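You operate a simulated robot arm through the tools that you are given. There is no shell and no other tool. Be economical: measure what you need, move in short steps, check, and stop when the job is done.

The job below is to be done with a simulated two-armed robot. You get a single attempt, and the scene is never put back.

JOB
Pick up the carton from the measuring bench with one hand, pass it to the other hand and put it on the lower shelf of the measuring bench. Set down upright: carton.
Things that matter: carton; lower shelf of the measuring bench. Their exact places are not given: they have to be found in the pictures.

It is judged by the outcome, as a careful person would: the job done as asked, and still so three seconds after it is handed in. It fails if anything else is knocked over, pushed out of place, dropped, spilled or broken.

ROBOT AND FRAMES
Two 7-joint arms with two-finger parallel grippers on one trunk, on a base that drives. Base frame: it is fixed to the floor where the robot stands at the start and does not move with it; the origin is under the middle of the robot, x ahead of it, y to its left, z up; the surface under the hand at the start is at about z = 0.8. Readings come in m, degrees, newtons and seconds.
The left shoulder is at the start at [0.062, 0.198, 1.054], the right one opposite. With the tool pointing down near the work surface each hand reaches from about 0.3 to 0.72 m from the robot's upright axis, wherever it stands, measured 20 degrees to its own side. Places, roughly: lower shelf of the measuring bench [0.6, 0.2, 0.2]. Payload 1.57 kg a hand.
The TCP of each hand is the grasp point between the finger pads, 0.03 m short of the fingertips. In the tool frame z runs along the fingers and y along their closing line. Largest opening 0.11 m; finger width 0.024, thickness 0.012; the body of the gripper, 0.048 by 0.112 m, starts 0.078 m behind the TCP.
Orientation is told as [roll, pitch, yaw] about the base's x, y, z axes, in that order, counted from this pose: with the fingers straight down and closing along the base's y, the tool's x points along the base's -x, its y along +y and its z along -z.

CONTROLS
- The arms move only by the tool servo_tool. It takes "left_deltas", "right_deltas" or both (then of equal length, played together; a hand with none holds still); each is a list of rows, each a list of 3 entries, a list of its own where there are three numbers: the shift along the base's x, y, z in m, then the turn, a rotation vector about the base's x, y, z in degrees, then the opening in per cent of the stroke, from 0 (shut) to 100 (fully open). In form: [[[x, y, z], [rx, ry, rz], claw], ...]. A call has 1 to 20 rows; each row is the pose to reach, as a shift and turn from the pose commanded when the call began. Each row takes 0.2 s and may step no farther than 0.05 m and 8.6 degrees from the row before; otherwise, or with a gripper value out of range, the whole call is refused. A pose out of reach is approached as far as the arm can. The call stops where the force on the tool passes 40 N (or 10 N more than at its start, if that is more) or the arm is blocked; 0.2 s more then pass. Each finger travels about 0.072 m/s and halts on what it meets, pressing with about 30 N; the grip force reading is that of the motor and also rises with nothing between the fingers. The clock runs only during rows and for 0.2 s after the last one: add rows that repeat a pose to give the fingers time. The reply holds the time, the measured pose of the TCP, the force on the tool along the base axes, the opening and the grip force, in the units named above and with some noise, with the torque about the TCP (base axes, N m) and any sound that the robot's microphone picked up.
- Cameras (640 x 400 px; columns grow to the right, rows downward): "scene" is now at [0.0846, 0.0253, 1.6179]; the picture's right is [0.42, -0.91, 0.00], its down [-0.84, -0.38, -0.38] and it looks along [0.35, 0.16, -0.92] (base axes); focal length 257 px, centre (320, 200). "left" rides on the left gripper at [0.07, -0.016, -0.141] in its tool frame; the picture's right is [0.23, 0.97, 0.00], its down [-0.85, 0.20, -0.48] and it looks along [-0.47, 0.11, 0.88] (tool axes); focal length 222 px, centre (320, 200). "right" rides on the right gripper at [0.07, 0.016, -0.141] in its tool frame; the picture's right is [-0.23, 0.97, 0.00], its down [-0.86, -0.20, -0.48] and it looks along [-0.47, -0.11, 0.88] (tool axes); focal length 222 px, centre (320, 200).
- grab_frame(camera): a new picture of that camera. The clock stands still meanwhile.
- lift_body(by): slides the trunk up (or, below 0, down) by that many m; the arms and the scene camera ride with it, the base frame stays. It gives what a move gives, with no picture.
- drive_base(legs): drives the robot by 1 to 6 legs, each [ahead, left, turn to the left] in m, m and degrees, along the robot's own axes; the way and the turn of a leg run together, so that a leg with both is an arc; at most 1.5 m and 180 degrees a leg. The arms and the cameras ride along, it lands a little off, and it stops where it bumps. It gives what a move gives.
- pan_tilt(pan, tilt): turns the head with the scene camera to pan (to the left, within 86 degrees either way) and tilt (down, from -29 to 69), counted from straight ahead of the robot. It gives what a move gives.
- locate(camera, pixels): for up to 12 pixels [column, row] of the newest picture of that camera ("zoom" is the newest enlarged one), the place [x, y, z] in the base frame of the surface seen there, good to about 0.002 m. The clock stands still meanwhile.
- inspect(camera, box): a new picture of the part [left, top, right, bottom] of that camera's present view, enlarged. The clock stands still meanwhile.
- finish_job(): hands the job in; it is judged then, once.

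Keep the steps short. Do not move on a guess: measure, check each grasp and each placing, and mend mistakes. In all there are 80 turns and 58 pictures (those below and enlarged ones count). Leave the grippers open and the arms clear of the work at the hand-in unless told otherwise, and finish with a single line.

The tools are called after "Call:" by a JSON object that holds its "op" and its "data". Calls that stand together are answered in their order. servo_tool: Moves the arms, as the interface text tells. Its arguments: {"type":"object","properties":{"left_deltas":{"type":"array"},"right_deltas":{"type":"array"}},"required":[]} The other tools are called the same way: lift_body (by) slides the trunk up or down; drive_base (legs) drives the base; pan_tilt (pan, tilt) turns the head that bears the scene camera; grab_frame (camera) takes a picture; locate (camera, pixels) gives the place of the surface under pixels of a picture; inspect (camera, box) takes an enlarged picture of a part of a camera's view; finish_job () hands the job in.

At the start:

```text
clock: 0.0
left_ee_pos: [0.3794, 0.3093, 1.0997]
left_orientation: [-0.2, 0.1, 0.1]
left_force: [-0.2, 0.2, 0.4]
left_wrist_torque: [0.0, -0.02, 0.03]
left_finger_gap: 0.1098
left_gripper_force: 0.0
right_ee_pos: [0.3793, 0.0308, 1.1171]
right_orientation: [-0.1, 0.0, 0.1]
right_force: [0.0, 0.4, 0.3]
right_wrist_torque: [-0.03, 0.03, -0.01]
right_finger_gap: 0.1102
right_gripper_force: 0.0
trunk travel left (down, up): [-0.65, 0.34]
robot x, y, heading: [-0.0003, 0.0025, 0.0]
head pan, tilt: [24.5, 67.4]
```

scene: 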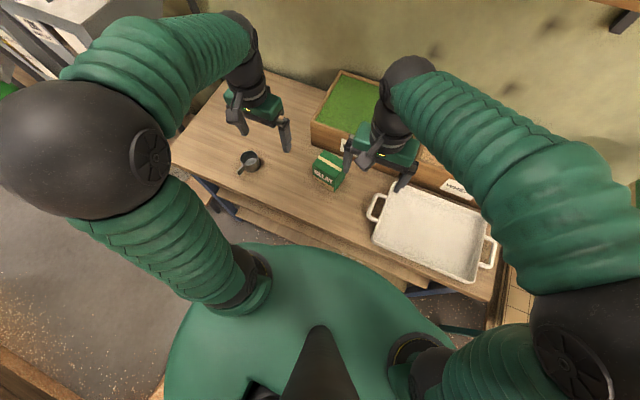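
right: 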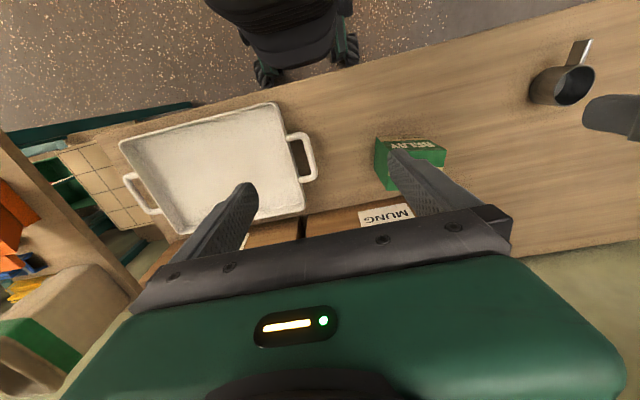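
left: 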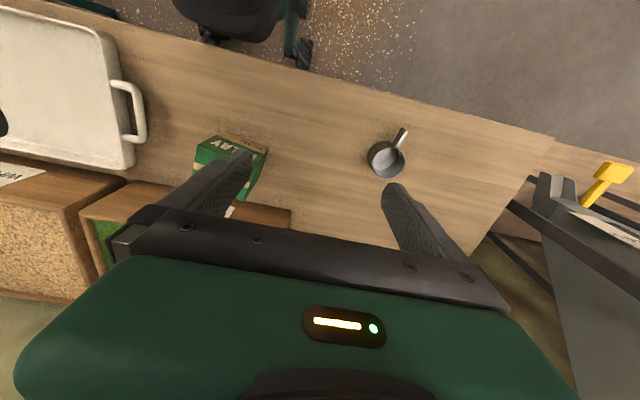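

I see a green carton near scene (328,169), between the trays and the cup. I'll enlarge that view to measure the carton, bench edge and lower shelf.

Call:
{"op": "inspect", "data": {"camera": "scene", "box": [160, 60, 520, 310]}}

Call:
{"op": "locate", "data": {"camera": "scene", "pixels": [[328, 157], [325, 175], [337, 175], [300, 180], [172, 150], [320, 225], [280, 225], [410, 275], [246, 160], [372, 215], [350, 230], [240, 215]]}}

```text
1.60 times, centred on (340, 185) of scene
```

zoom: 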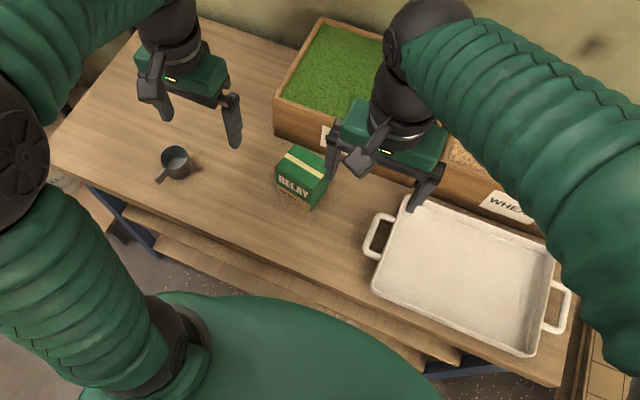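

```text
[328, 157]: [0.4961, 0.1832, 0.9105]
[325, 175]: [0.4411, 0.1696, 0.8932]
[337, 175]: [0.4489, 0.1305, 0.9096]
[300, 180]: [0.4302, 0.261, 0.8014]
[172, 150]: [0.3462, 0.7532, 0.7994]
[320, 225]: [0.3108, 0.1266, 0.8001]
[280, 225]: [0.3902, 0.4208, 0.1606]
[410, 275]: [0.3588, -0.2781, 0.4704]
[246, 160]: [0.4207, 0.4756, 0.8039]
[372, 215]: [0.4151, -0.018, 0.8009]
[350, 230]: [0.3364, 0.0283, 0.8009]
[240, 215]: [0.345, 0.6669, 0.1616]
```

Bench top is at z≈0.80 and a shelf surface shows at z≈0.16. Next I enlarge just the carton to get its shape and turn.

Call:
{"op": "inspect", "data": {"camera": "scene", "box": [290, 135, 370, 200]}}

Call:
{"op": "inspect", "data": {"camera": "left", "box": [170, 100, 300, 210]}}

```text
6.15 times, centred on (330, 168) of scene
```

zoom: 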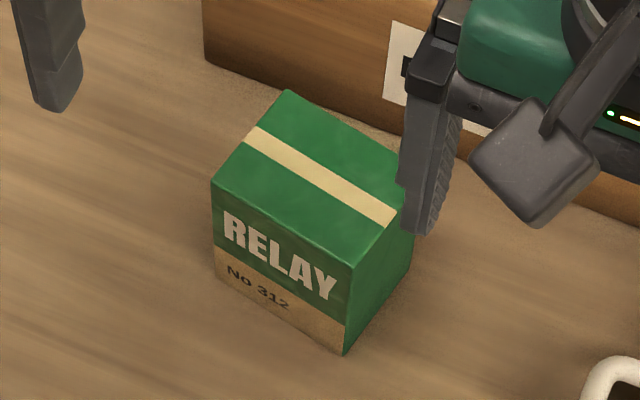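

```text
3.64 times, centred on (235, 155) of left
```

zoom: 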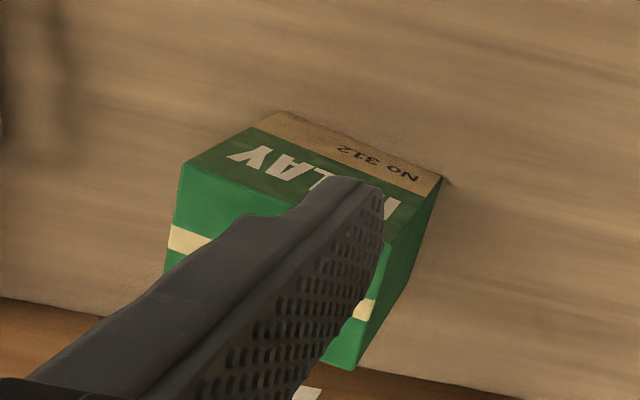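

Locating the carton's top corners (slightly inside) in the scene picture: about (313.5,165.2), (335,178), (325,151), plus bottom edge points.

Call:
{"op": "locate", "data": {"camera": "scene", "pixels": [[313.2, 165.2], [335, 178.3], [324.9, 150.8], [342.5, 160], [334, 191.5], [313.5, 181], [324, 165], [324, 180]]}}

```text
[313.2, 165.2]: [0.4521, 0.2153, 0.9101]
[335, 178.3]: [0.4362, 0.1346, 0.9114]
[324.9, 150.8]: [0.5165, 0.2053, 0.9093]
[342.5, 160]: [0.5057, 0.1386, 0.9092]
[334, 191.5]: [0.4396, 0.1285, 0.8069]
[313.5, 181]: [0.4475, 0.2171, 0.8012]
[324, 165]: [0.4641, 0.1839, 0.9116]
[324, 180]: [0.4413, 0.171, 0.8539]
```

Carton: about 0.085 (wide) × 0.068 × 0.11 m, centre ≈ (0.476, 0.170), turned about −10°, top z 0.91. Plan: the left hand takes it from above at its upper part, and the right hand later takes it from the front at its lower part. First step: left hand above the carton, right hand moved aside.

Call:
{"op": "servo_tool", "data": {"left_deltas": [[[0.02, -0.028, -0.014], [0, 0, -2], 100], [[0.043, -0.056, -0.028], [0, 0, -4], 100], [[0.064, -0.084, -0.042], [0, 0, -6], 100], [[0.086, -0.113, -0.056], [0, 0, -8], 100], [[0.106, -0.141, -0.07], [0, 0, -10.3], 100], [[0.106, -0.141, -0.07], [0, 0, -10.3], 100]], "right_deltas": [[[0, -0.04, 0.01], [0, 0, 0], 100], [[0, -0.08, 0.01], [0, 0, 0], 100], [[0, -0.12, 0.01], [0, 0, 0], 100], [[0, -0.16, 0.01], [0, 0, 0], 100], [[0, -0.2, 0.01], [0, 0, 0], 100], [[0, -0.2, 0.01], [0, 0, 0], 100]]}}

Call:
{"op": "grab_frame", "data": {"camera": "left"}}

Call:
{"op": "grab_frame", "data": {"camera": "scene"}}

```text
clock: 1.4
left_ee_pos: [0.4846, 0.1653, 1.03]
left_orientation: [0.1, 0.0, -10.2]
left_force: [0.8, 0.2, 0.4]
left_wrist_torque: [-0.01, -0.02, 0.02]
left_finger_gap: 0.11
left_gripper_force: 0.0
right_ee_pos: [0.3775, -0.173, 1.1295]
right_orientation: [-0.1, -0.1, 0.0]
right_force: [0.8, 0.6, 0.0]
right_wrist_torque: [0.01, 0.01, 0.02]
right_finger_gap: 0.1099
right_gripper_force: 0.1
trunk travel left (down, up): [-0.65, 0.34]
robot x, y, heading: [0.0051, -0.0013, -0.2]
head pan, tilt: [24.5, 67.4]
```

```text
51 pictures are left
```

left: 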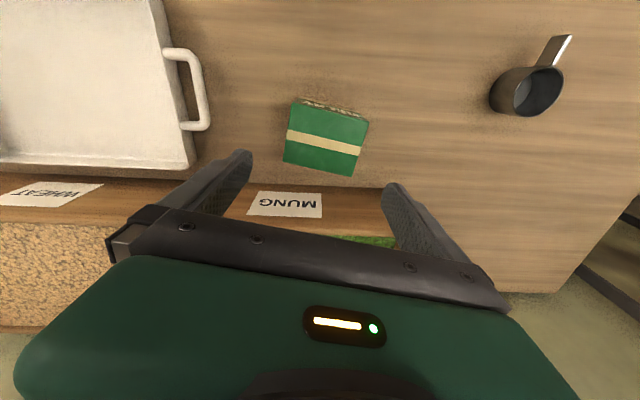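

```text
50 pictures are left
```

scene: 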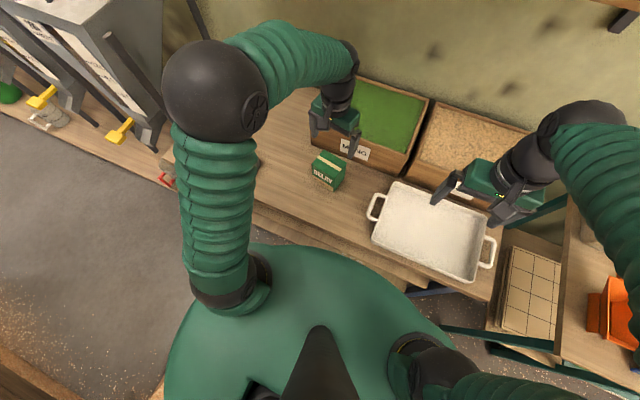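

The carton top is now clear in the left camera, corners near (295,104), (368,124), (284,163), (352,176). I check them against the hand.

Call:
{"op": "locate", "data": {"camera": "left", "pixels": [[296, 107], [366, 125], [286, 162], [351, 174], [325, 140], [260, 202], [320, 198], [300, 240], [150, 170]]}}

```text
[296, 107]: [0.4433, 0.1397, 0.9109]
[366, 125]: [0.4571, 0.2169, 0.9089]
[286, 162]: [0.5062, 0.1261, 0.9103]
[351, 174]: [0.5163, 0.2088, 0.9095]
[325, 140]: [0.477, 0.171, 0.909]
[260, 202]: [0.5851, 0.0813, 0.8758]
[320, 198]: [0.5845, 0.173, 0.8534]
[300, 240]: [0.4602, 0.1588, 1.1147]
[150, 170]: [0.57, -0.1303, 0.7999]
```

Carton centre ≈ (0.480, 0.172); hand needs about +0.003, +0.007 and a descent of 0.137 to z 0.893. Going down.

Call:
{"op": "servo_tool", "data": {"left_deltas": [[[0.003, 0.007, -0.03], [0, 0, 0], 100], [[0.003, 0.007, -0.06], [0, 0, 0], 100], [[0.003, 0.007, -0.09], [0, 0, 0], 100], [[0.003, 0.007, -0.115], [0, 0, 0], 100], [[0.003, 0.007, -0.137], [0, 0, 0], 100], [[0.003, 0.007, -0.137], [0, 0, 0], 100]]}}

Call:
{"op": "grab_frame", "data": {"camera": "left"}}

```text
clock: 2.8
left_ee_pos: [0.4885, 0.1728, 0.8916]
left_orientation: [0.0, 0.0, -10.4]
left_force: [-0.2, -0.2, 0.3]
left_wrist_torque: [0.02, -0.05, 0.02]
left_finger_gap: 0.11
left_gripper_force: 0.0
right_ee_pos: [0.3782, -0.1713, 1.1291]
right_orientation: [0.0, 0.0, 0.0]
right_force: [0.6, 0.5, 0.1]
right_wrist_torque: [-0.03, -0.01, 0.05]
right_finger_gap: 0.1101
right_gripper_force: 0.1
trunk travel left (down, up): [-0.65, 0.34]
robot x, y, heading: [0.0008, 0.0008, -0.0]
head pan, tilt: [24.5, 67.4]
```

```text
49 pictures are left
```

left: 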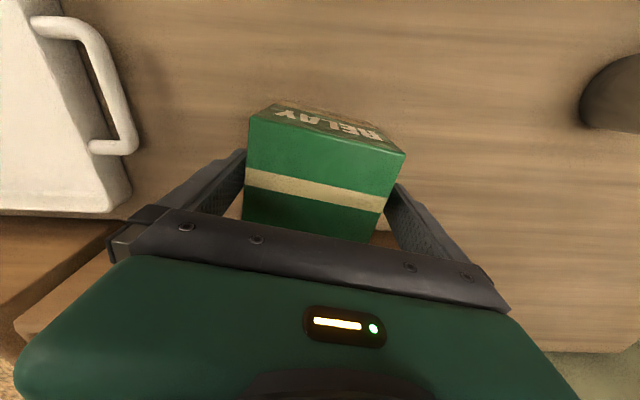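

The carton stands between both fingers. Closing the left hand.

Call:
{"op": "servo_tool", "data": {"left_deltas": [[[0, 0, 0], [0, 0, 0], 60], [[0, 0, 0], [0, 0, 0], 60], [[0, 0, 0], [0, 0, 0], 60], [[0, 0, 0], [0, 0, 0], 60]]}}

```text
clock: 3.8
left_ee_pos: [0.49, 0.1725, 0.8917]
left_orientation: [0.0, -0.1, -10.3]
left_force: [0.9, -2.3, 0.6]
left_wrist_torque: [-0.21, -0.14, 0.02]
left_finger_gap: 0.0899
left_gripper_force: 29.9
right_ee_pos: [0.3784, -0.1703, 1.1286]
right_orientation: [0.0, 0.0, -0.1]
right_force: [-0.5, 0.7, -1.2]
right_wrist_torque: [-0.01, -0.02, -0.01]
right_finger_gap: 0.1098
right_gripper_force: 0.0
trunk travel left (down, up): [-0.65, 0.34]
robot x, y, heading: [0.0014, 0.0026, 0.0]
head pan, tilt: [24.5, 67.4]
```

Gripped at a gap of 0.090 with 30 N. Lifting 0.2 m.

Call:
{"op": "servo_tool", "data": {"left_deltas": [[[0, 0, 0.02], [0, 0, 0], 40], [[0, 0, 0.05], [0, 0, 0], 40], [[0, 0, 0.09], [0, 0, 0], 40], [[0, 0, 0.13], [0, 0, 0], 40], [[-0.02, 0, 0.17], [0, 0, 0], 40], [[-0.04, 0, 0.2], [0, 0, 0], 40], [[-0.04, 0, 0.2], [0, 0, 0], 40]]}}

Call:
{"op": "grab_frame", "data": {"camera": "left"}}

Call:
{"op": "grab_frame", "data": {"camera": "scene"}}

```text
clock: 5.4
left_ee_pos: [0.4486, 0.1732, 1.0944]
left_orientation: [0.0, 0.1, -10.3]
left_force: [-0.2, 0.1, -4.0]
left_wrist_torque: [0.01, -0.02, -0.01]
left_finger_gap: 0.09
left_gripper_force: 29.9
right_ee_pos: [0.381, -0.1713, 1.1282]
right_orientation: [0.1, 0.2, 0.1]
right_force: [0.2, 0.2, -0.1]
right_wrist_torque: [-0.03, 0.04, 0.02]
right_finger_gap: 0.1101
right_gripper_force: 0.1
trunk travel left (down, up): [-0.65, 0.34]
robot x, y, heading: [-0.0017, -0.0013, -0.3]
head pan, tilt: [24.5, 67.4]
```

```text
48 pictures are left
```

left: 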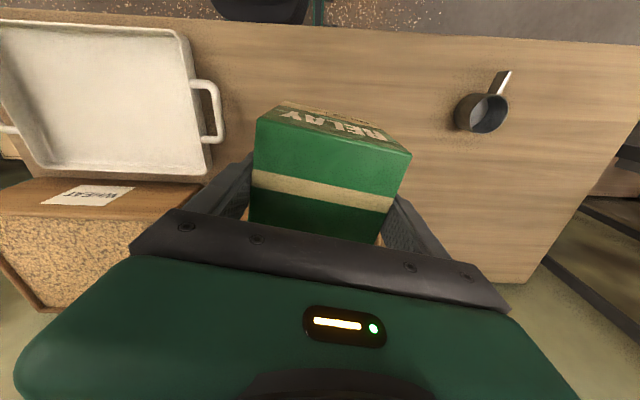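

```text
47 pictures are left
```

scene: 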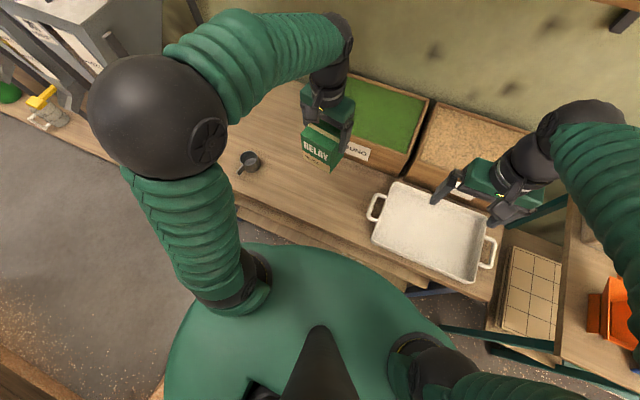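

The carton hangs straight and secure (about 0.4 kg). Now I turn it square (yaw +10.3°) and bring it toward the middle, while the right hand pitches so its fingers point forward and down (−56°).

Call:
{"op": "servo_tool", "data": {"left_deltas": [[[0.01, -0.02, 0], [0, 0, 1.5], 40], [[0.02, -0.04, 0.01], [0, 0, 3], 40], [[0.03, -0.06, 0.02], [0, 0, 4.5], 40], [[0.04, -0.08, 0.03], [0, 0, 6], 40], [[0.05, -0.1, 0.04], [0, 0, 7.5], 40], [[0.05, -0.12, 0.04], [0, 0, 9], 40], [[0.05, -0.13, 0.04], [0, 0, 10.3], 40], [[0.05, -0.13, 0.04], [0, 0, 10.3], 40]], "right_deltas": [[[-0.01, -0.01, 0], [0, -8, 0], 100], [[-0.02, -0.02, 0], [0, -16, 0], 100], [[-0.03, -0.02, 0], [0, -24, 0], 100], [[-0.04, -0.02, 0], [0, -32, 0], 100], [[-0.05, -0.02, 0], [0, -40, 0], 100], [[-0.05, -0.02, 0], [0, -48, 0], 100], [[-0.05, -0.02, 0], [0, -56, 0], 100], [[-0.05, -0.02, 0], [0, -56, 0], 100]]}}

Call:
{"op": "grab_frame", "data": {"camera": "scene"}}

Call:
{"op": "grab_frame", "data": {"camera": "right"}}

```text
clock: 7.2
left_ee_pos: [0.4978, 0.0429, 1.1334]
left_orientation: [0.0, 0.1, 0.0]
left_force: [-0.3, 0.1, -4.6]
left_wrist_torque: [-0.03, -0.04, -0.01]
left_finger_gap: 0.09
left_gripper_force: 29.7
right_ee_pos: [0.465, -0.1863, 1.1539]
right_orientation: [0.0, -56.1, 0.0]
right_force: [-0.1, 0.3, 0.8]
right_wrist_torque: [0.02, 0.03, 0.05]
right_finger_gap: 0.1101
right_gripper_force: 0.0
right hand out of reach, approached as far as the arm can: row 2, 3, 4, 5, 6, 7, 8
trunk travel left (down, up): [-0.65, 0.34]
robot x, y, heading: [0.0015, -0.0029, 0.0]
head pan, tilt: [24.5, 67.4]
```

```text
46 pictures are left
```

scene: 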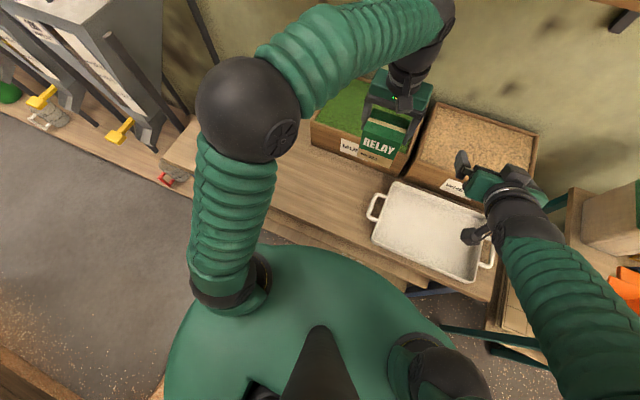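

```text
45 pictures are left
```

right: 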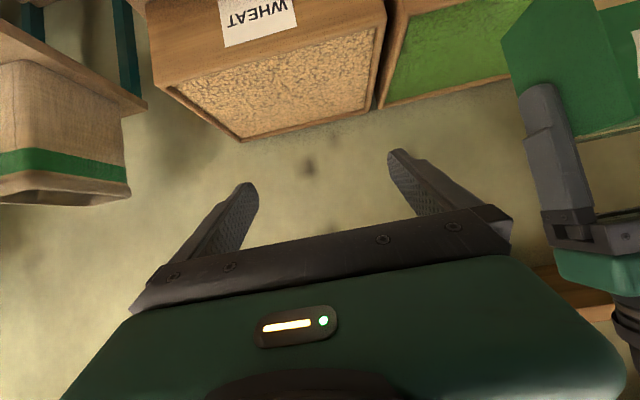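

At −56° the right hand cannot come nearer than x≈0.465 at its own side, since the arm is folded. Farther left it gains room, so I move the carton to about (0.54, 0.10). I also make a small right-hand move to see what its commands count from.

Call:
{"op": "servo_tool", "data": {"left_deltas": [[[0.02, 0.02, 0], [0, 0, 0], 40], [[0.04, 0.04, 0], [0, 0, 0], 40], [[0.05, 0.06, 0], [0, 0, 0], 40], [[0.05, 0.06, 0], [0, 0, 0], 40]], "right_deltas": [[[0.03, 0.02, -0.01], [0, 0, 0], 100], [[0.06, 0.05, -0.02], [0, 0, 0], 100], [[0.08, 0.08, -0.04], [0, 0, 0], 100], [[0.08, 0.08, -0.04], [0, 0, 0], 100]]}}

```text
clock: 8.2
left_ee_pos: [0.549, 0.1039, 1.1342]
left_orientation: [0.1, 0.1, 0.0]
left_force: [-0.5, -0.9, -4.4]
left_wrist_torque: [0.01, -0.02, -0.02]
left_finger_gap: 0.0895
left_gripper_force: 29.9
right_ee_pos: [0.5458, -0.1059, 1.1135]
right_orientation: [0.1, -56.2, -0.1]
right_force: [-0.2, 0.1, -0.3]
right_wrist_torque: [0.01, 0.02, 0.03]
right_finger_gap: 0.11
right_gripper_force: 0.2
trunk travel left (down, up): [-0.65, 0.34]
robot x, y, heading: [0.002, -0.0003, -0.3]
head pan, tilt: [24.5, 67.4]
```

Commands count from the pose actually reached. Now I draw the right hand back to x≈0.43 and lower it to z≈1.085 before going left.

Call:
{"op": "servo_tool", "data": {"right_deltas": [[[-0.04, 0, -0.01], [0, 0, 0], 100], [[-0.08, 0.01, -0.02], [0, 0, 0], 100], [[-0.115, 0.03, -0.03], [0, 0, 0], 100], [[-0.115, 0.03, -0.03], [0, 0, 0], 100]]}}

```text
clock: 9.2
left_ee_pos: [0.5496, 0.1056, 1.1334]
left_orientation: [-0.1, 0.0, 0.0]
left_force: [-0.5, 0.1, -3.5]
left_wrist_torque: [0.04, -0.05, -0.02]
left_finger_gap: 0.09
left_gripper_force: 29.9
right_ee_pos: [0.4522, -0.0582, 1.0917]
right_orientation: [-0.2, -56.0, 0.0]
right_force: [-0.1, -0.2, 0.2]
right_wrist_torque: [-0.01, 0.03, -0.01]
right_finger_gap: 0.1099
right_gripper_force: 0.0
right hand out of reach, approached as far as the arm can: row 2, 3, 4
trunk travel left (down, up): [-0.65, 0.34]
robot x, y, heading: [-0.0006, -0.0016, -0.0]
head pan, tilt: [24.5, 67.4]
```

Reached (0.452, −0.058, 1.092); fingertips end at x≈0.48, short of the carton front at ≈0.505. Moving left in front of the carton.

Call:
{"op": "servo_tool", "data": {"right_deltas": [[[-0.01, 0.03, 0], [0, 0, 0], 100], [[-0.02, 0.06, -0.003], [0, 0, 0], 100], [[-0.022, 0.09, -0.008], [0, 0, 0], 100], [[-0.022, 0.12, -0.008], [0, 0, 0], 100], [[-0.022, 0.15, -0.008], [0, 0, 0], 100], [[-0.022, 0.164, -0.008], [0, 0, 0], 100], [[-0.022, 0.164, -0.008], [0, 0, 0], 100]]}}

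Call:
{"op": "grab_frame", "data": {"camera": "right"}}

Call:
{"op": "grab_frame", "data": {"camera": "scene"}}

Call:
{"op": "grab_frame", "data": {"camera": "left"}}

```text
clock: 10.8
left_ee_pos: [0.5489, 0.1054, 1.1335]
left_orientation: [0.0, 0.0, 0.0]
left_force: [-0.3, 0.3, -3.9]
left_wrist_torque: [-0.02, -0.09, -0.02]
left_finger_gap: 0.0899
left_gripper_force: 30.3
right_ee_pos: [0.4301, 0.1057, 1.0842]
right_orientation: [-0.2, -56.0, 0.1]
right_force: [-0.2, -0.4, 0.7]
right_wrist_torque: [0.0, 0.01, -0.02]
right_finger_gap: 0.1098
right_gripper_force: 0.0
trunk travel left (down, up): [-0.65, 0.34]
robot x, y, heading: [-0.0021, 0.0019, 0.1]
head pan, tilt: [24.5, 67.4]
```

```text
44 pictures are left
```

right: 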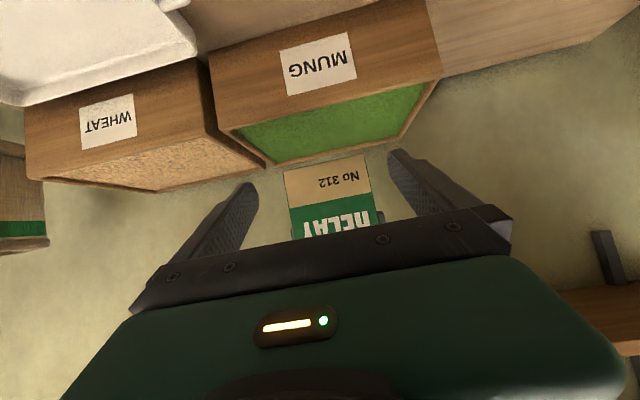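

```text
43 pictures are left
```

scene: 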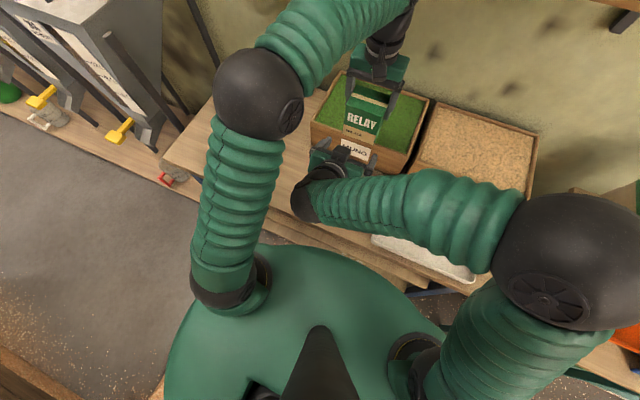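

```text
42 pictures are left
```

left: 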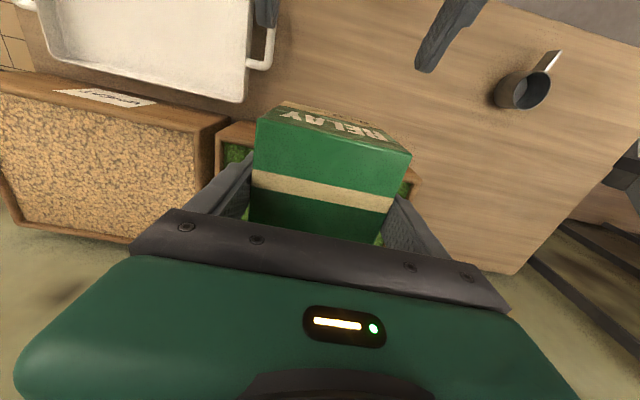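

The carton's front face ("No 312") appears between the right fingers at (330,195). I measure its corners with the right camera.

Call:
{"op": "locate", "data": {"camera": "right", "pixels": [[287, 174], [366, 159], [293, 234], [374, 205], [328, 168], [330, 200]]}}

```text
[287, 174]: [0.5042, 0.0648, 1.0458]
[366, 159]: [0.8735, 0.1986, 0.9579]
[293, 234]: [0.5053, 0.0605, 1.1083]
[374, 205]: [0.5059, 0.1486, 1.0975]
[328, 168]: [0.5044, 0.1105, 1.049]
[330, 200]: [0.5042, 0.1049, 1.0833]
```

Carton y centre 0.105, front at x 0.5045, bottom ≈1.043: well lined up. Sliding the right hand forward 0.103 m.

Call:
{"op": "servo_tool", "data": {"right_deltas": [[[0.02, 0, 0], [0, 0, 0], 100], [[0.04, 0, 0], [0, 0, 0], 100], [[0.06, 0, 0], [0, 0, 0], 100], [[0.08, 0, 0], [0, 0, 0], 100], [[0.103, 0, 0], [0, 0, 0], 100], [[0.103, 0, 0], [0, 0, 0], 100]]}}

Call:
{"op": "grab_frame", "data": {"camera": "right"}}

Call:
{"op": "inspect", "data": {"camera": "scene", "box": [280, 30, 440, 230]}}

```text
clock: 12.2
left_ee_pos: [0.5498, 0.1066, 1.1342]
left_orientation: [0.0, -0.1, 0.0]
left_force: [-0.4, 0.2, -4.3]
left_wrist_torque: [0.01, -0.04, 0.02]
left_finger_gap: 0.0899
left_gripper_force: 29.9
right_ee_pos: [0.5306, 0.1066, 1.0855]
right_orientation: [-0.2, -55.9, 0.1]
right_force: [0.7, 0.2, -0.2]
right_wrist_torque: [-0.02, -0.02, -0.01]
right_finger_gap: 0.1101
right_gripper_force: 0.0
trunk travel left (down, up): [-0.65, 0.34]
robot x, y, heading: [-0.002, 0.0019, 0.1]
head pan, tilt: [24.5, 67.4]
```

```text
41 pictures are left
```

right: 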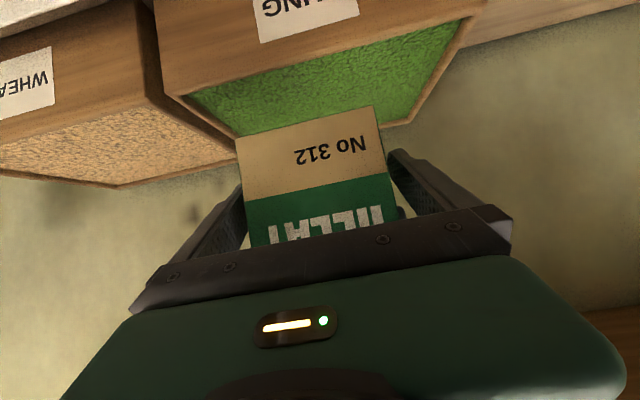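

```text
2.00 times, centred on (360, 130) of scene
```

zoom: 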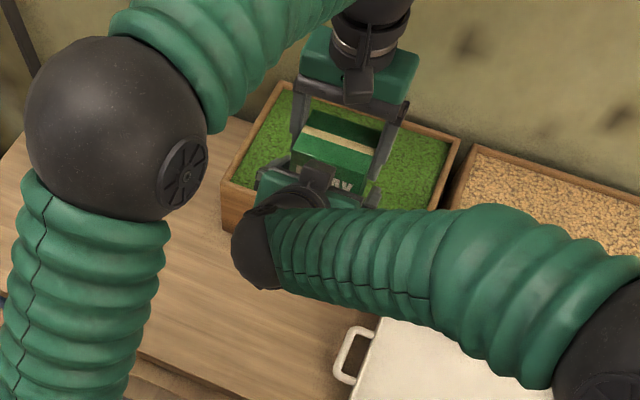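

The carton stands evenly between the right fingers, with the left fingers clear above. Closing the right hand.

Call:
{"op": "servo_tool", "data": {"right_deltas": [[[0, 0, 0], [0, 0, 0], 50], [[0, 0, 0], [0, 0, 0], 50], [[0, 0, 0], [0, 0, 0], 50], [[0, 0, 0], [0, 0, 0], 50]]}}

```text
clock: 13.2
left_ee_pos: [0.5502, 0.1049, 1.1325]
left_orientation: [0.0, 0.1, 0.0]
left_force: [-1.5, 3.2, -5.1]
left_wrist_torque: [-0.27, -0.21, -0.74]
left_finger_gap: 0.0898
left_gripper_force: 30.2
right_ee_pos: [0.5309, 0.1058, 1.0841]
right_orientation: [-0.2, -56.0, 0.1]
right_force: [1.1, -3.7, 0.2]
right_wrist_torque: [0.47, 0.2, 0.65]
right_finger_gap: 0.09
right_gripper_force: 29.8
trunk travel left (down, up): [-0.65, 0.34]
robot x, y, heading: [-0.0025, 0.0019, -0.2]
head pan, tilt: [24.5, 67.4]
```

The right hand grips at 0.090 with 30 N. Opening the left hand and raising it straight up.

Call:
{"op": "servo_tool", "data": {"left_deltas": [[[0, 0, 0], [0, 0, 0], 100], [[0, 0, 0], [0, 0, 0], 100], [[0, 0, 0], [0, 0, 0], 100], [[0, 0, 0.03], [0, 0, 0], 100], [[0, 0, 0.07], [0, 0, 0], 100], [[0, 0, 0.11], [0, 0, 0], 100], [[0, 0, 0.13], [0, 0, 0], 100], [[0, 0, 0.13], [0, 0, 0], 100]]}}

Call:
{"op": "grab_frame", "data": {"camera": "scene"}}

Call:
{"op": "grab_frame", "data": {"camera": "right"}}

```text
clock: 15.0
left_ee_pos: [0.5482, 0.1055, 1.2615]
left_orientation: [0.1, 0.0, 0.1]
left_force: [-0.1, 0.3, 0.1]
left_wrist_torque: [0.01, 0.0, 0.03]
left_finger_gap: 0.1099
left_gripper_force: 0.1
right_ee_pos: [0.5305, 0.105, 1.0845]
right_orientation: [-0.1, -56.1, 0.0]
right_force: [0.1, -0.6, -0.8]
right_wrist_torque: [-0.01, 0.03, 0.02]
right_finger_gap: 0.0895
right_gripper_force: 29.4
trunk travel left (down, up): [-0.65, 0.34]
robot x, y, heading: [0.002, 0.0036, -0.2]
head pan, tilt: [24.5, 67.4]
```

```text
39 pictures are left
```

scene: 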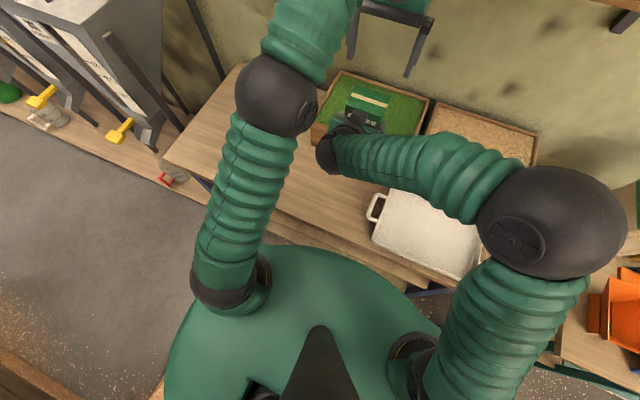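

```text
38 pictures are left
```

right: 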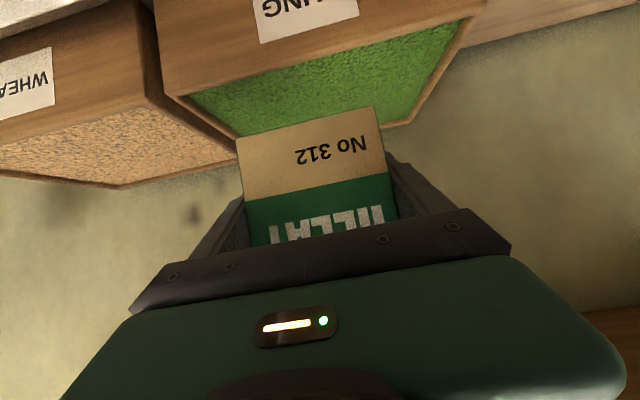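

Only the right hand holds the carton now, unmoved. I bring the left hand back to its side and, in the present picture, check the brown edge at lower left (10,375) plus the bench front and shelf.

Call:
{"op": "servo_tool", "data": {"left_deltas": [[[-0.03, 0.04, 0], [0, 0, 0], 100], [[-0.06, 0.08, 0], [0, 0, 0], 100], [[-0.09, 0.12, 0], [0, 0, 0], 100], [[-0.12, 0.16, 0], [0, 0, 0], 100], [[-0.15, 0.2, -0.03], [0, 0, 0], 100], [[-0.17, 0.23, -0.06], [0, 0, 0], 100], [[-0.17, 0.25, -0.1], [0, 0, 0], 100]]}}

Call:
{"op": "locate", "data": {"camera": "scene", "pixels": [[10, 378], [40, 385], [100, 380], [180, 178], [270, 225], [330, 256], [290, 232], [405, 278], [425, 283], [440, 292], [575, 372], [20, 250]]}}

Call:
{"op": "pan_tilt", "data": {"pan": 86, "tilt": 40}}

Call:
{"op": "grab_frame", "data": {"camera": "scene"}}

Call:
{"op": "pan_tilt", "data": {"pan": -86, "tilt": 40}}

Call:
{"op": "grab_frame", "data": {"camera": "scene"}}

```text
refused: row 5 steps farther than a row can; nothing moved
```

```text
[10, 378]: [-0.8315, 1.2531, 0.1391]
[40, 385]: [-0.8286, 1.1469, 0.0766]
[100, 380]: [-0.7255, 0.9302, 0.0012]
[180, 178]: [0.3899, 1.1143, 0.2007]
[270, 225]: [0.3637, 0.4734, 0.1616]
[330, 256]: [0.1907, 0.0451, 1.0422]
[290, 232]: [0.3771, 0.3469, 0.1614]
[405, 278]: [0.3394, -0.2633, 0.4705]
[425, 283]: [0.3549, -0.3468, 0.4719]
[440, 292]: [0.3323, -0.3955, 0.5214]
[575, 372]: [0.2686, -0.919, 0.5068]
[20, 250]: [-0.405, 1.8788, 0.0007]
```

```text
clock: 16.3
left_ee_pos: [0.5501, 0.1064, 1.2618]
left_orientation: [0.0, 0.1, 0.0]
left_force: [-1.0, 0.7, -1.2]
left_wrist_torque: [0.01, 0.03, 0.01]
left_finger_gap: 0.1099
left_gripper_force: 0.0
right_ee_pos: [0.5306, 0.1069, 1.0849]
right_orientation: [-0.1, -56.0, 0.2]
right_force: [-0.1, 0.4, 1.3]
right_wrist_torque: [0.0, 0.05, 0.0]
right_finger_gap: 0.0902
right_gripper_force: 29.7
trunk travel left (down, up): [-0.65, 0.34]
robot x, y, heading: [-0.0034, -0.0019, 0.0]
head pan, tilt: [85.9, 40.0]
```

```text
37 pictures are left
```

scene: 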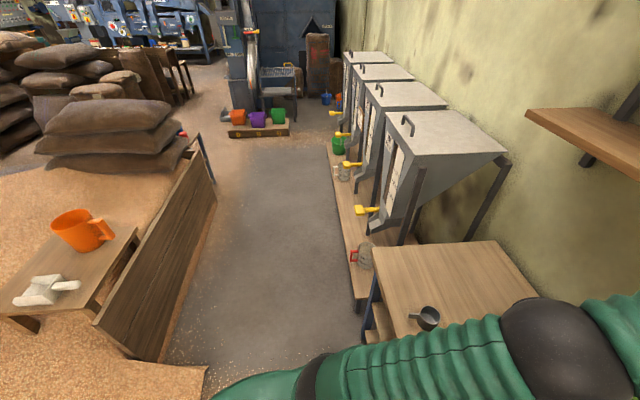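

```text
clock: 18.9
left_ee_pos: [0.5497, 0.106, 1.2632]
left_orientation: [0.0, 0.1, 0.1]
left_force: [0.1, -0.5, 0.6]
left_wrist_torque: [0.02, -0.04, 0.02]
left_finger_gap: 0.11
left_gripper_force: 0.0
right_ee_pos: [0.5311, 0.1054, 1.0828]
right_orientation: [-0.1, -56.0, 0.0]
right_force: [-0.1, 0.7, 1.1]
right_wrist_torque: [-0.01, 0.06, 0.01]
right_finger_gap: 0.0899
right_gripper_force: 29.8
trunk travel left (down, up): [-0.65, 0.34]
robot x, y, heading: [-0.0035, 0.0034, -0.1]
head pan, tilt: [-85.9, 40.0]
```

```text
36 pictures are left
```

scene: 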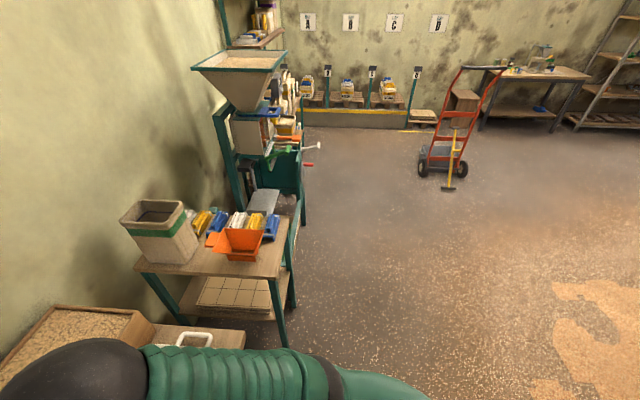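

The left retreat was refused for too long a step, so I resend it with shorter rows. I also check the floor behind on the right side of this picture, (560,300), (520,385), (620,380).

Call:
{"op": "servo_tool", "data": {"left_deltas": [[[-0.025, 0.035, 0], [0, 0, 0], 100], [[-0.05, 0.07, 0], [0, 0, 0], 100], [[-0.075, 0.105, 0], [0, 0, 0], 100], [[-0.1, 0.14, 0], [0, 0, 0], 100], [[-0.12, 0.17, -0.02], [0, 0, 0], 100], [[-0.14, 0.2, -0.045], [0, 0, 0], 100], [[-0.16, 0.22, -0.075], [0, 0, 0], 100], [[-0.17, 0.23, -0.11], [0, 0, 0], 100]]}}

Call:
{"op": "locate", "data": {"camera": "scene", "pixels": [[560, 300], [520, 385], [620, 380], [635, 300], [80, 370], [220, 365], [270, 340], [240, 300]]}}

Call:
{"op": "pan_tilt", "data": {"pan": 0, "tilt": 55}}

Call:
{"op": "grab_frame", "data": {"camera": "scene"}}

```text
clock: 20.7
left_ee_pos: [0.3763, 0.3363, 1.153]
left_orientation: [-0.1, 0.0, -0.1]
left_force: [-0.5, 0.4, -1.2]
left_wrist_torque: [-0.02, -0.01, 0.0]
left_finger_gap: 0.1099
left_gripper_force: 0.1
right_ee_pos: [0.5312, 0.1075, 1.0849]
right_orientation: [-0.2, -56.1, 0.1]
right_force: [-0.6, 0.4, -0.1]
right_wrist_torque: [0.0, 0.05, 0.01]
right_finger_gap: 0.0899
right_gripper_force: 29.9
trunk travel left (down, up): [-0.65, 0.34]
robot x, y, heading: [-0.0019, 0.0001, -0.3]
head pan, tilt: [-85.9, 40.0]
```

```text
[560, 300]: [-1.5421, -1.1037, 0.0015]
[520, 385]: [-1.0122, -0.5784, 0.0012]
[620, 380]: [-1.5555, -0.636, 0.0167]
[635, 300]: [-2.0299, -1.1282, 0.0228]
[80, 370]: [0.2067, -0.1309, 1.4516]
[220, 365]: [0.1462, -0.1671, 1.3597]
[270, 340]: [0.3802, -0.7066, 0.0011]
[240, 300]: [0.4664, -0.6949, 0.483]
```

```text
clock: 22.3
left_ee_pos: [0.3779, 0.3364, 1.1541]
left_orientation: [0.0, 0.0, 0.0]
left_force: [0.1, 0.0, 0.4]
left_wrist_torque: [0.0, -0.01, -0.02]
left_finger_gap: 0.1103
left_gripper_force: 0.1
right_ee_pos: [0.5302, 0.1074, 1.0832]
right_orientation: [-0.1, -56.0, 0.1]
right_force: [0.8, 0.8, 0.5]
right_wrist_torque: [-0.02, 0.04, -0.03]
right_finger_gap: 0.0898
right_gripper_force: 29.6
trunk travel left (down, up): [-0.65, 0.34]
robot x, y, heading: [-0.0034, -0.0009, -0.1]
head pan, tilt: [0.0, 55.0]
```

```text
35 pictures are left
```

scene: 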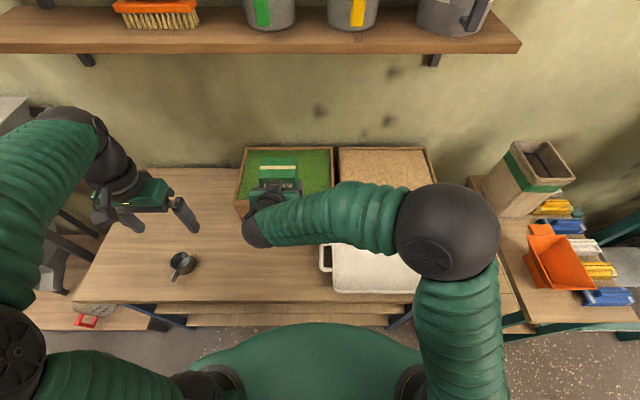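

Floor behind looks free for half a metre. I locate the right elbow (448,225) and the bench front edge before backing off.

Call:
{"op": "locate", "data": {"camera": "scene", "pixels": [[448, 200], [448, 270], [400, 230], [200, 299], [300, 299], [240, 320], [360, 318], [398, 318], [155, 322], [270, 180], [430, 318]]}}

Call:
{"op": "drive_base", "data": {"legs": [[-0.25, 0, 0]]}}

```text
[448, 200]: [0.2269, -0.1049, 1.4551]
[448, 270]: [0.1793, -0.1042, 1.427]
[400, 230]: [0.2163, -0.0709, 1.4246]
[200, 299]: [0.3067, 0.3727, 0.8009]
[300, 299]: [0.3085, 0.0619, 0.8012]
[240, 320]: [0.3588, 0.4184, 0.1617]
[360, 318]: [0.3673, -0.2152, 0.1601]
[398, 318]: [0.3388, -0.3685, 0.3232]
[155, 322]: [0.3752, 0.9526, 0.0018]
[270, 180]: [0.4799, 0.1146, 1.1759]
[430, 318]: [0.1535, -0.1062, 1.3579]
```

```text
clock: 24.1
left_ee_pos: [0.1262, 0.336, 1.1531]
left_orientation: [0.0, 0.1, -0.2]
left_force: [-0.2, 0.2, -0.3]
left_wrist_torque: [0.02, 0.0, 0.02]
left_finger_gap: 0.1102
left_gripper_force: 0.1
right_ee_pos: [0.2789, 0.1052, 1.0826]
right_orientation: [-0.2, -55.9, -0.1]
right_force: [0.0, 0.4, -3.8]
right_wrist_torque: [-0.02, 0.03, 0.0]
right_finger_gap: 0.0898
right_gripper_force: 29.6
trunk travel left (down, up): [-0.65, 0.34]
robot x, y, heading: [-0.2521, 0.0002, -0.4]
head pan, tilt: [0.0, 55.0]
```

Weight reads −3.8 N, carton held. Bench edge is x≈0.305 and the shelf surface z≈0.161. I back off another 0.25 m, then look at the shelf.

Call:
{"op": "drive_base", "data": {"legs": [[-0.25, 0, 0]]}}

Call:
{"op": "pan_tilt", "data": {"pan": 0, "tilt": 40}}

Call:
{"op": "lift_body", "data": {"by": -0.35}}

Call:
{"op": "grab_frame", "data": {"camera": "scene"}}

```text
clock: 26.0
left_ee_pos: [-0.0641, 0.3184, 1.1555]
left_orientation: [0.1, 0.2, -3.0]
left_force: [1.9, -0.6, -2.2]
left_wrist_torque: [0.07, 0.21, -0.03]
left_finger_gap: 0.1098
left_gripper_force: 0.0
right_ee_pos: [0.0768, 0.0814, 1.0839]
right_orientation: [0.0, -55.8, -2.8]
right_force: [1.4, -2.3, -5.2]
right_wrist_torque: [0.03, 0.05, 0.05]
right_finger_gap: 0.0899
right_gripper_force: 30.0
trunk travel left (down, up): [-0.65, 0.34]
robot x, y, heading: [-0.4631, 0.0025, -2.5]
head pan, tilt: [0.0, 55.0]
```

```text
clock: 26.7
left_ee_pos: [-0.0707, 0.3186, 1.157]
left_orientation: [0.0, -0.3, -3.3]
left_force: [-0.4, -0.5, -0.5]
left_wrist_torque: [0.04, -0.01, 0.01]
left_finger_gap: 0.1102
left_gripper_force: 0.0
right_ee_pos: [0.071, 0.0795, 1.0878]
right_orientation: [-0.1, -56.4, -3.0]
right_force: [0.0, -0.8, -3.1]
right_wrist_torque: [0.03, 0.05, 0.04]
right_finger_gap: 0.0897
right_gripper_force: 29.5
trunk travel left (down, up): [-0.65, 0.34]
robot x, y, heading: [-0.4567, 0.0046, -3.0]
head pan, tilt: [0.0, 40.0]
```

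```text
clock: 30.1
left_ee_pos: [-0.0705, 0.3256, 0.8044]
left_orientation: [-0.1, -0.2, -3.1]
left_force: [-0.1, -0.2, 0.6]
left_wrist_torque: [-0.02, -0.04, 0.01]
left_finger_gap: 0.11
left_gripper_force: 0.0
right_ee_pos: [0.0712, 0.0869, 0.7355]
right_orientation: [-0.6, -56.3, -2.5]
right_force: [-0.7, 0.3, -3.9]
right_wrist_torque: [-0.03, -0.01, 0.02]
right_finger_gap: 0.0899
right_gripper_force: 30.5
trunk travel left (down, up): [-0.3, 0.69]
robot x, y, heading: [-0.4604, 0.006, -3.0]
head pan, tilt: [0.0, 40.0]
```

```text
34 pictures are left
```

scene: 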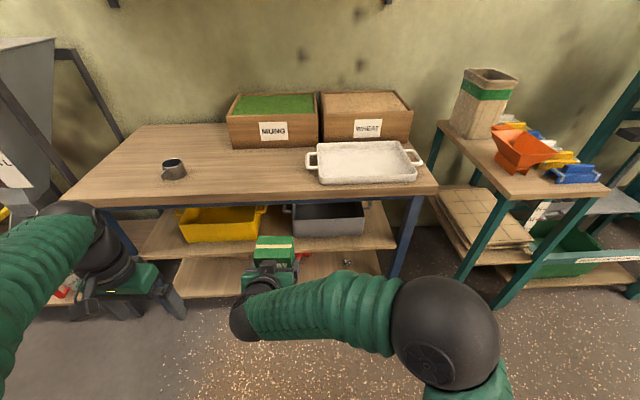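

The base bumped something softly behind at x≈−0.46 (turned −3°); I ease forward. The bench has a middle shelf with yellow and grey bins, and a lower shelf below it. I measure both from this picture.

Call:
{"op": "locate", "data": {"camera": "scene", "pixels": [[275, 253], [160, 256], [170, 235], [210, 275], [330, 270], [200, 292], [303, 258], [348, 262], [220, 240], [375, 243], [400, 190], [240, 205]]}}

Call:
{"op": "inspect", "data": {"camera": "scene", "box": [90, 170, 430, 320]}}

Call:
{"op": "drive_base", "data": {"legs": [[0.05, 0, 3]]}}

```text
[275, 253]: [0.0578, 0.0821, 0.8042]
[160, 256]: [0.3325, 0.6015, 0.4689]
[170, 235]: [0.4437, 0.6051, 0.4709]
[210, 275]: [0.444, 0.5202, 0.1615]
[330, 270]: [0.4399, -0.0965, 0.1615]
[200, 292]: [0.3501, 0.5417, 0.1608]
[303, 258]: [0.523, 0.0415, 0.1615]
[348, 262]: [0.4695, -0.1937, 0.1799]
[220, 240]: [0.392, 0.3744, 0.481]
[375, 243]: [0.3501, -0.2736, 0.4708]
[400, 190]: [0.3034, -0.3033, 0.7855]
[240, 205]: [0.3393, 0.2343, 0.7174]
```

```text
1.88 times, centred on (260, 245) of scene
```

zoom: 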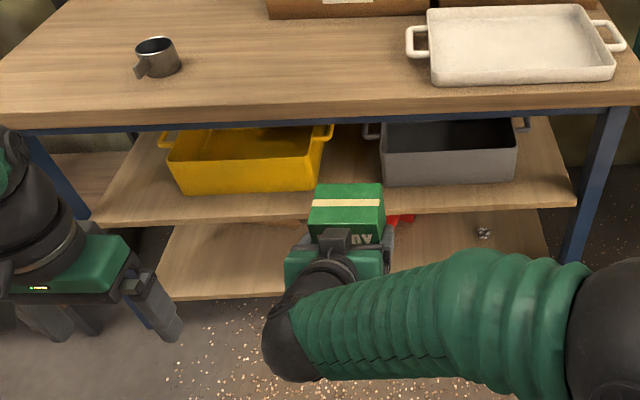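

```text
clock: 31.1
left_ee_pos: [-0.0391, 0.3479, 0.8002]
left_orientation: [-0.4, -0.1, 0.0]
left_force: [1.6, 0.0, -0.3]
left_wrist_torque: [0.03, 0.0, 0.01]
left_finger_gap: 0.11
left_gripper_force: 0.1
right_ee_pos: [0.1129, 0.1164, 0.7323]
right_orientation: [-1.0, -56.1, 1.0]
right_force: [-0.4, 0.0, -4.3]
right_wrist_torque: [-0.04, 0.05, -0.01]
right_finger_gap: 0.0898
right_gripper_force: 29.8
trunk travel left (down, up): [-0.3, 0.69]
robot x, y, heading: [-0.4123, 0.0044, 0.2]
head pan, tilt: [0.0, 40.0]
```

Middle shelf: z 0.47, front edge x≈0.33. Lower shelf: z 0.161, front edge x≈0.345, free around y 0.1–0.5. I'll set the carton at about (0.43, 0.25). Lowering the trunk fully first.

Call:
{"op": "lift_body", "data": {"by": -0.3}}

Call:
{"op": "servo_tool", "data": {"right_deltas": [[[0.0, 0.0, -0.03], [0, 0, 0], 50], [[0.0, 0.0, -0.06], [0, 0, 0], 50], [[0.0, 0.0, -0.09], [0, 0, 0], 50], [[0.0, 0.0, -0.12], [0, 0, 0], 50], [[0.0, 0.0, -0.15], [0, 0, 0], 50], [[0.0, 0.0, -0.15], [0, 0, 0], 50]]}}

Call:
{"op": "pan_tilt", "data": {"pan": 0, "tilt": 45}}

Call:
{"op": "grab_frame", "data": {"camera": "scene"}}

Call:
{"op": "grab_frame", "data": {"camera": "right"}}

Call:
{"op": "grab_frame", "data": {"camera": "left"}}

```text
clock: 34.1
left_ee_pos: [-0.0429, 0.346, 0.5016]
left_orientation: [-0.3, -0.2, 0.0]
left_force: [0.2, 0.5, 0.6]
left_wrist_torque: [-0.01, -0.01, 0.01]
left_finger_gap: 0.1098
left_gripper_force: 0.1
right_ee_pos: [0.111, 0.1161, 0.4339]
right_orientation: [-0.9, -56.2, 0.8]
right_force: [-0.8, 0.4, -4.0]
right_wrist_torque: [0.01, 0.04, 0.03]
right_finger_gap: 0.0899
right_gripper_force: 29.9
trunk travel left (down, up): [0.0, 0.99]
robot x, y, heading: [-0.4122, 0.0047, -0.0]
head pan, tilt: [0.0, 40.0]
```

```text
clock: 35.5
left_ee_pos: [-0.042, 0.3458, 0.5032]
left_orientation: [-0.4, -0.3, 0.0]
left_force: [0.0, -0.6, -0.5]
left_wrist_torque: [0.01, 0.01, 0.03]
left_finger_gap: 0.1102
left_gripper_force: 0.1
right_ee_pos: [0.1197, 0.1065, 0.2881]
right_orientation: [-0.4, -56.8, -0.8]
right_force: [0.6, 0.4, -4.1]
right_wrist_torque: [0.0, 0.02, 0.0]
right_finger_gap: 0.09
right_gripper_force: 30.0
trunk travel left (down, up): [0.0, 0.99]
robot x, y, heading: [-0.4115, 0.0038, -0.1]
head pan, tilt: [0.0, 40.0]
```

```text
clock: 36.1
left_ee_pos: [-0.0416, 0.3455, 0.5011]
left_orientation: [-0.4, -0.4, 0.0]
left_force: [-0.1, -0.4, -0.1]
left_wrist_torque: [0.0, -0.01, -0.02]
left_finger_gap: 0.1102
left_gripper_force: 0.1
right_ee_pos: [0.1183, 0.106, 0.2844]
right_orientation: [-0.7, -56.5, -0.6]
right_force: [-1.5, -0.2, -3.8]
right_wrist_torque: [-0.02, 0.03, 0.0]
right_finger_gap: 0.0898
right_gripper_force: 29.8
trunk travel left (down, up): [0.0, 0.99]
robot x, y, heading: [-0.4076, 0.0068, -0.0]
head pan, tilt: [0.0, 45.0]
```

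```text
32 pictures are left
```

scene: 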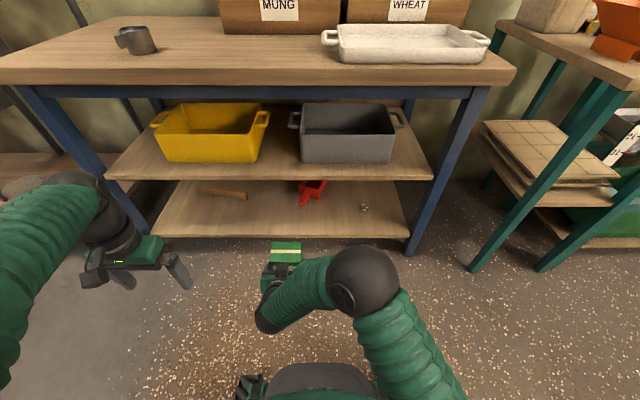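

```text
31 pictures are left
```

right: 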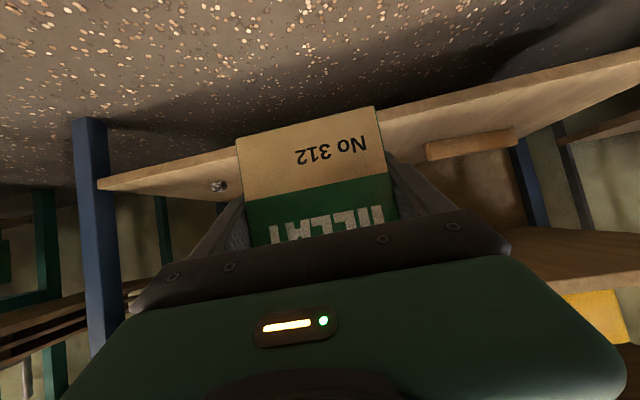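

```text
30 pictures are left
```

left: 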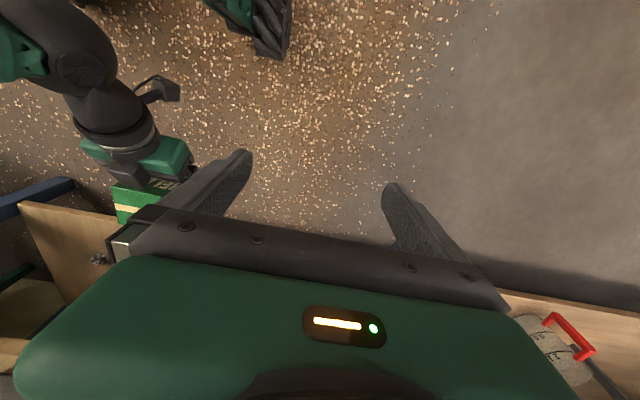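

The lower shelf holds a wooden block (222,192), a red scoop (312,190) and a small part (363,207). I measure those and the free gap, the shelf edge, and the carton's underside height.

Call:
{"op": "locate", "data": {"camera": "scene", "pixels": [[202, 190], [246, 197], [301, 204], [323, 183], [363, 208], [250, 233], [300, 234], [270, 200], [250, 177], [300, 160], [286, 246], [286, 262]]}}

Call:
{"op": "locate", "data": {"camera": "right", "pixels": [[240, 146], [370, 112], [310, 130], [315, 180], [425, 140], [150, 190]]}}

```text
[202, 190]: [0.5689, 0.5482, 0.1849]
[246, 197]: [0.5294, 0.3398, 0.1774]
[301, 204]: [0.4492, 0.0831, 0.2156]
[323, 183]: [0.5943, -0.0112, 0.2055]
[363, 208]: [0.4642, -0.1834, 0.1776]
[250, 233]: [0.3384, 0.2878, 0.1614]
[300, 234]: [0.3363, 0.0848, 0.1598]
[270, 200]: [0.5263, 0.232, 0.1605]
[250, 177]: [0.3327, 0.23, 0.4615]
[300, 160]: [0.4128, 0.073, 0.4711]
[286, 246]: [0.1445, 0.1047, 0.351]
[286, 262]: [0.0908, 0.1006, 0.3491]
```

```text
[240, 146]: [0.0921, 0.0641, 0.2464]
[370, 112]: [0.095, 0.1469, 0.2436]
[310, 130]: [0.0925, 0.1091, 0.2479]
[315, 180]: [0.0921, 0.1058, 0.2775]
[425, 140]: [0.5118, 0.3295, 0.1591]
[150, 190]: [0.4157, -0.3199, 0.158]
```

Free place between block (y≥0.34) and scoop (y≤0.083): target carton centre (0.43, 0.22). Carton bottom is now z 0.242, top 0.35, which fits beneath the middle shelf (≈0.45). Driving ahead 0.2 m and 0.06 m left.

Call:
{"op": "drive_base", "data": {"legs": [[0.1, 0.06, 0], [0.1, 0, 0]]}}

Call:
{"op": "grab_frame", "data": {"camera": "scene"}}

Call:
{"op": "grab_frame", "data": {"camera": "right"}}

```text
clock: 38.1
left_ee_pos: [0.1538, 0.4065, 0.5002]
left_orientation: [-0.5, -0.4, 0.0]
left_force: [0.6, -0.1, 0.5]
left_wrist_torque: [0.01, -0.01, 0.01]
left_finger_gap: 0.1099
left_gripper_force: 0.0
right_ee_pos: [0.3135, 0.1653, 0.2807]
right_orientation: [-1.0, -56.2, -0.3]
right_force: [-0.5, 0.1, -4.3]
right_wrist_torque: [0.01, 0.06, -0.01]
right_finger_gap: 0.0899
right_gripper_force: 30.4
trunk travel left (down, up): [0.0, 0.99]
robot x, y, heading: [-0.2183, 0.0683, 0.1]
head pan, tilt: [0.0, 45.0]
```

```text
29 pictures are left
```

scene: 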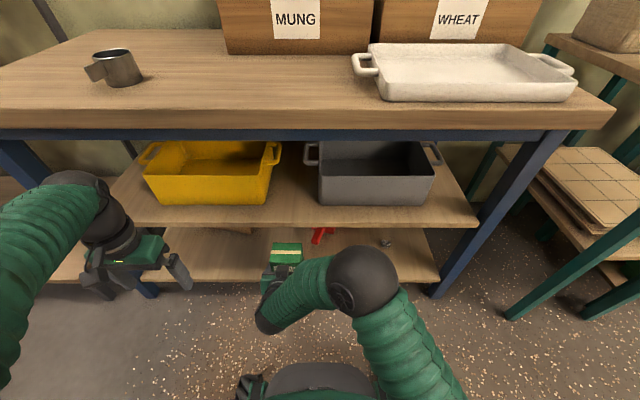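

```text
28 pictures are left
```

right: 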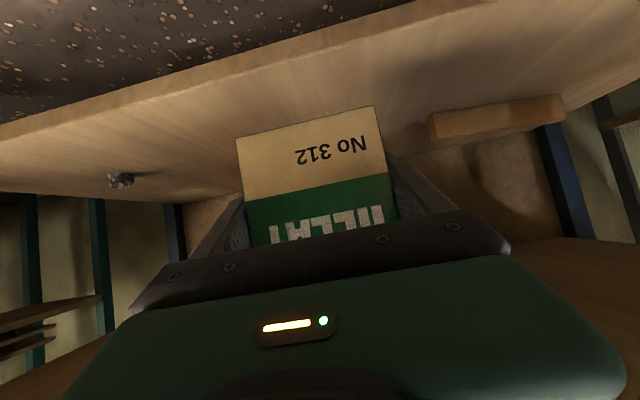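

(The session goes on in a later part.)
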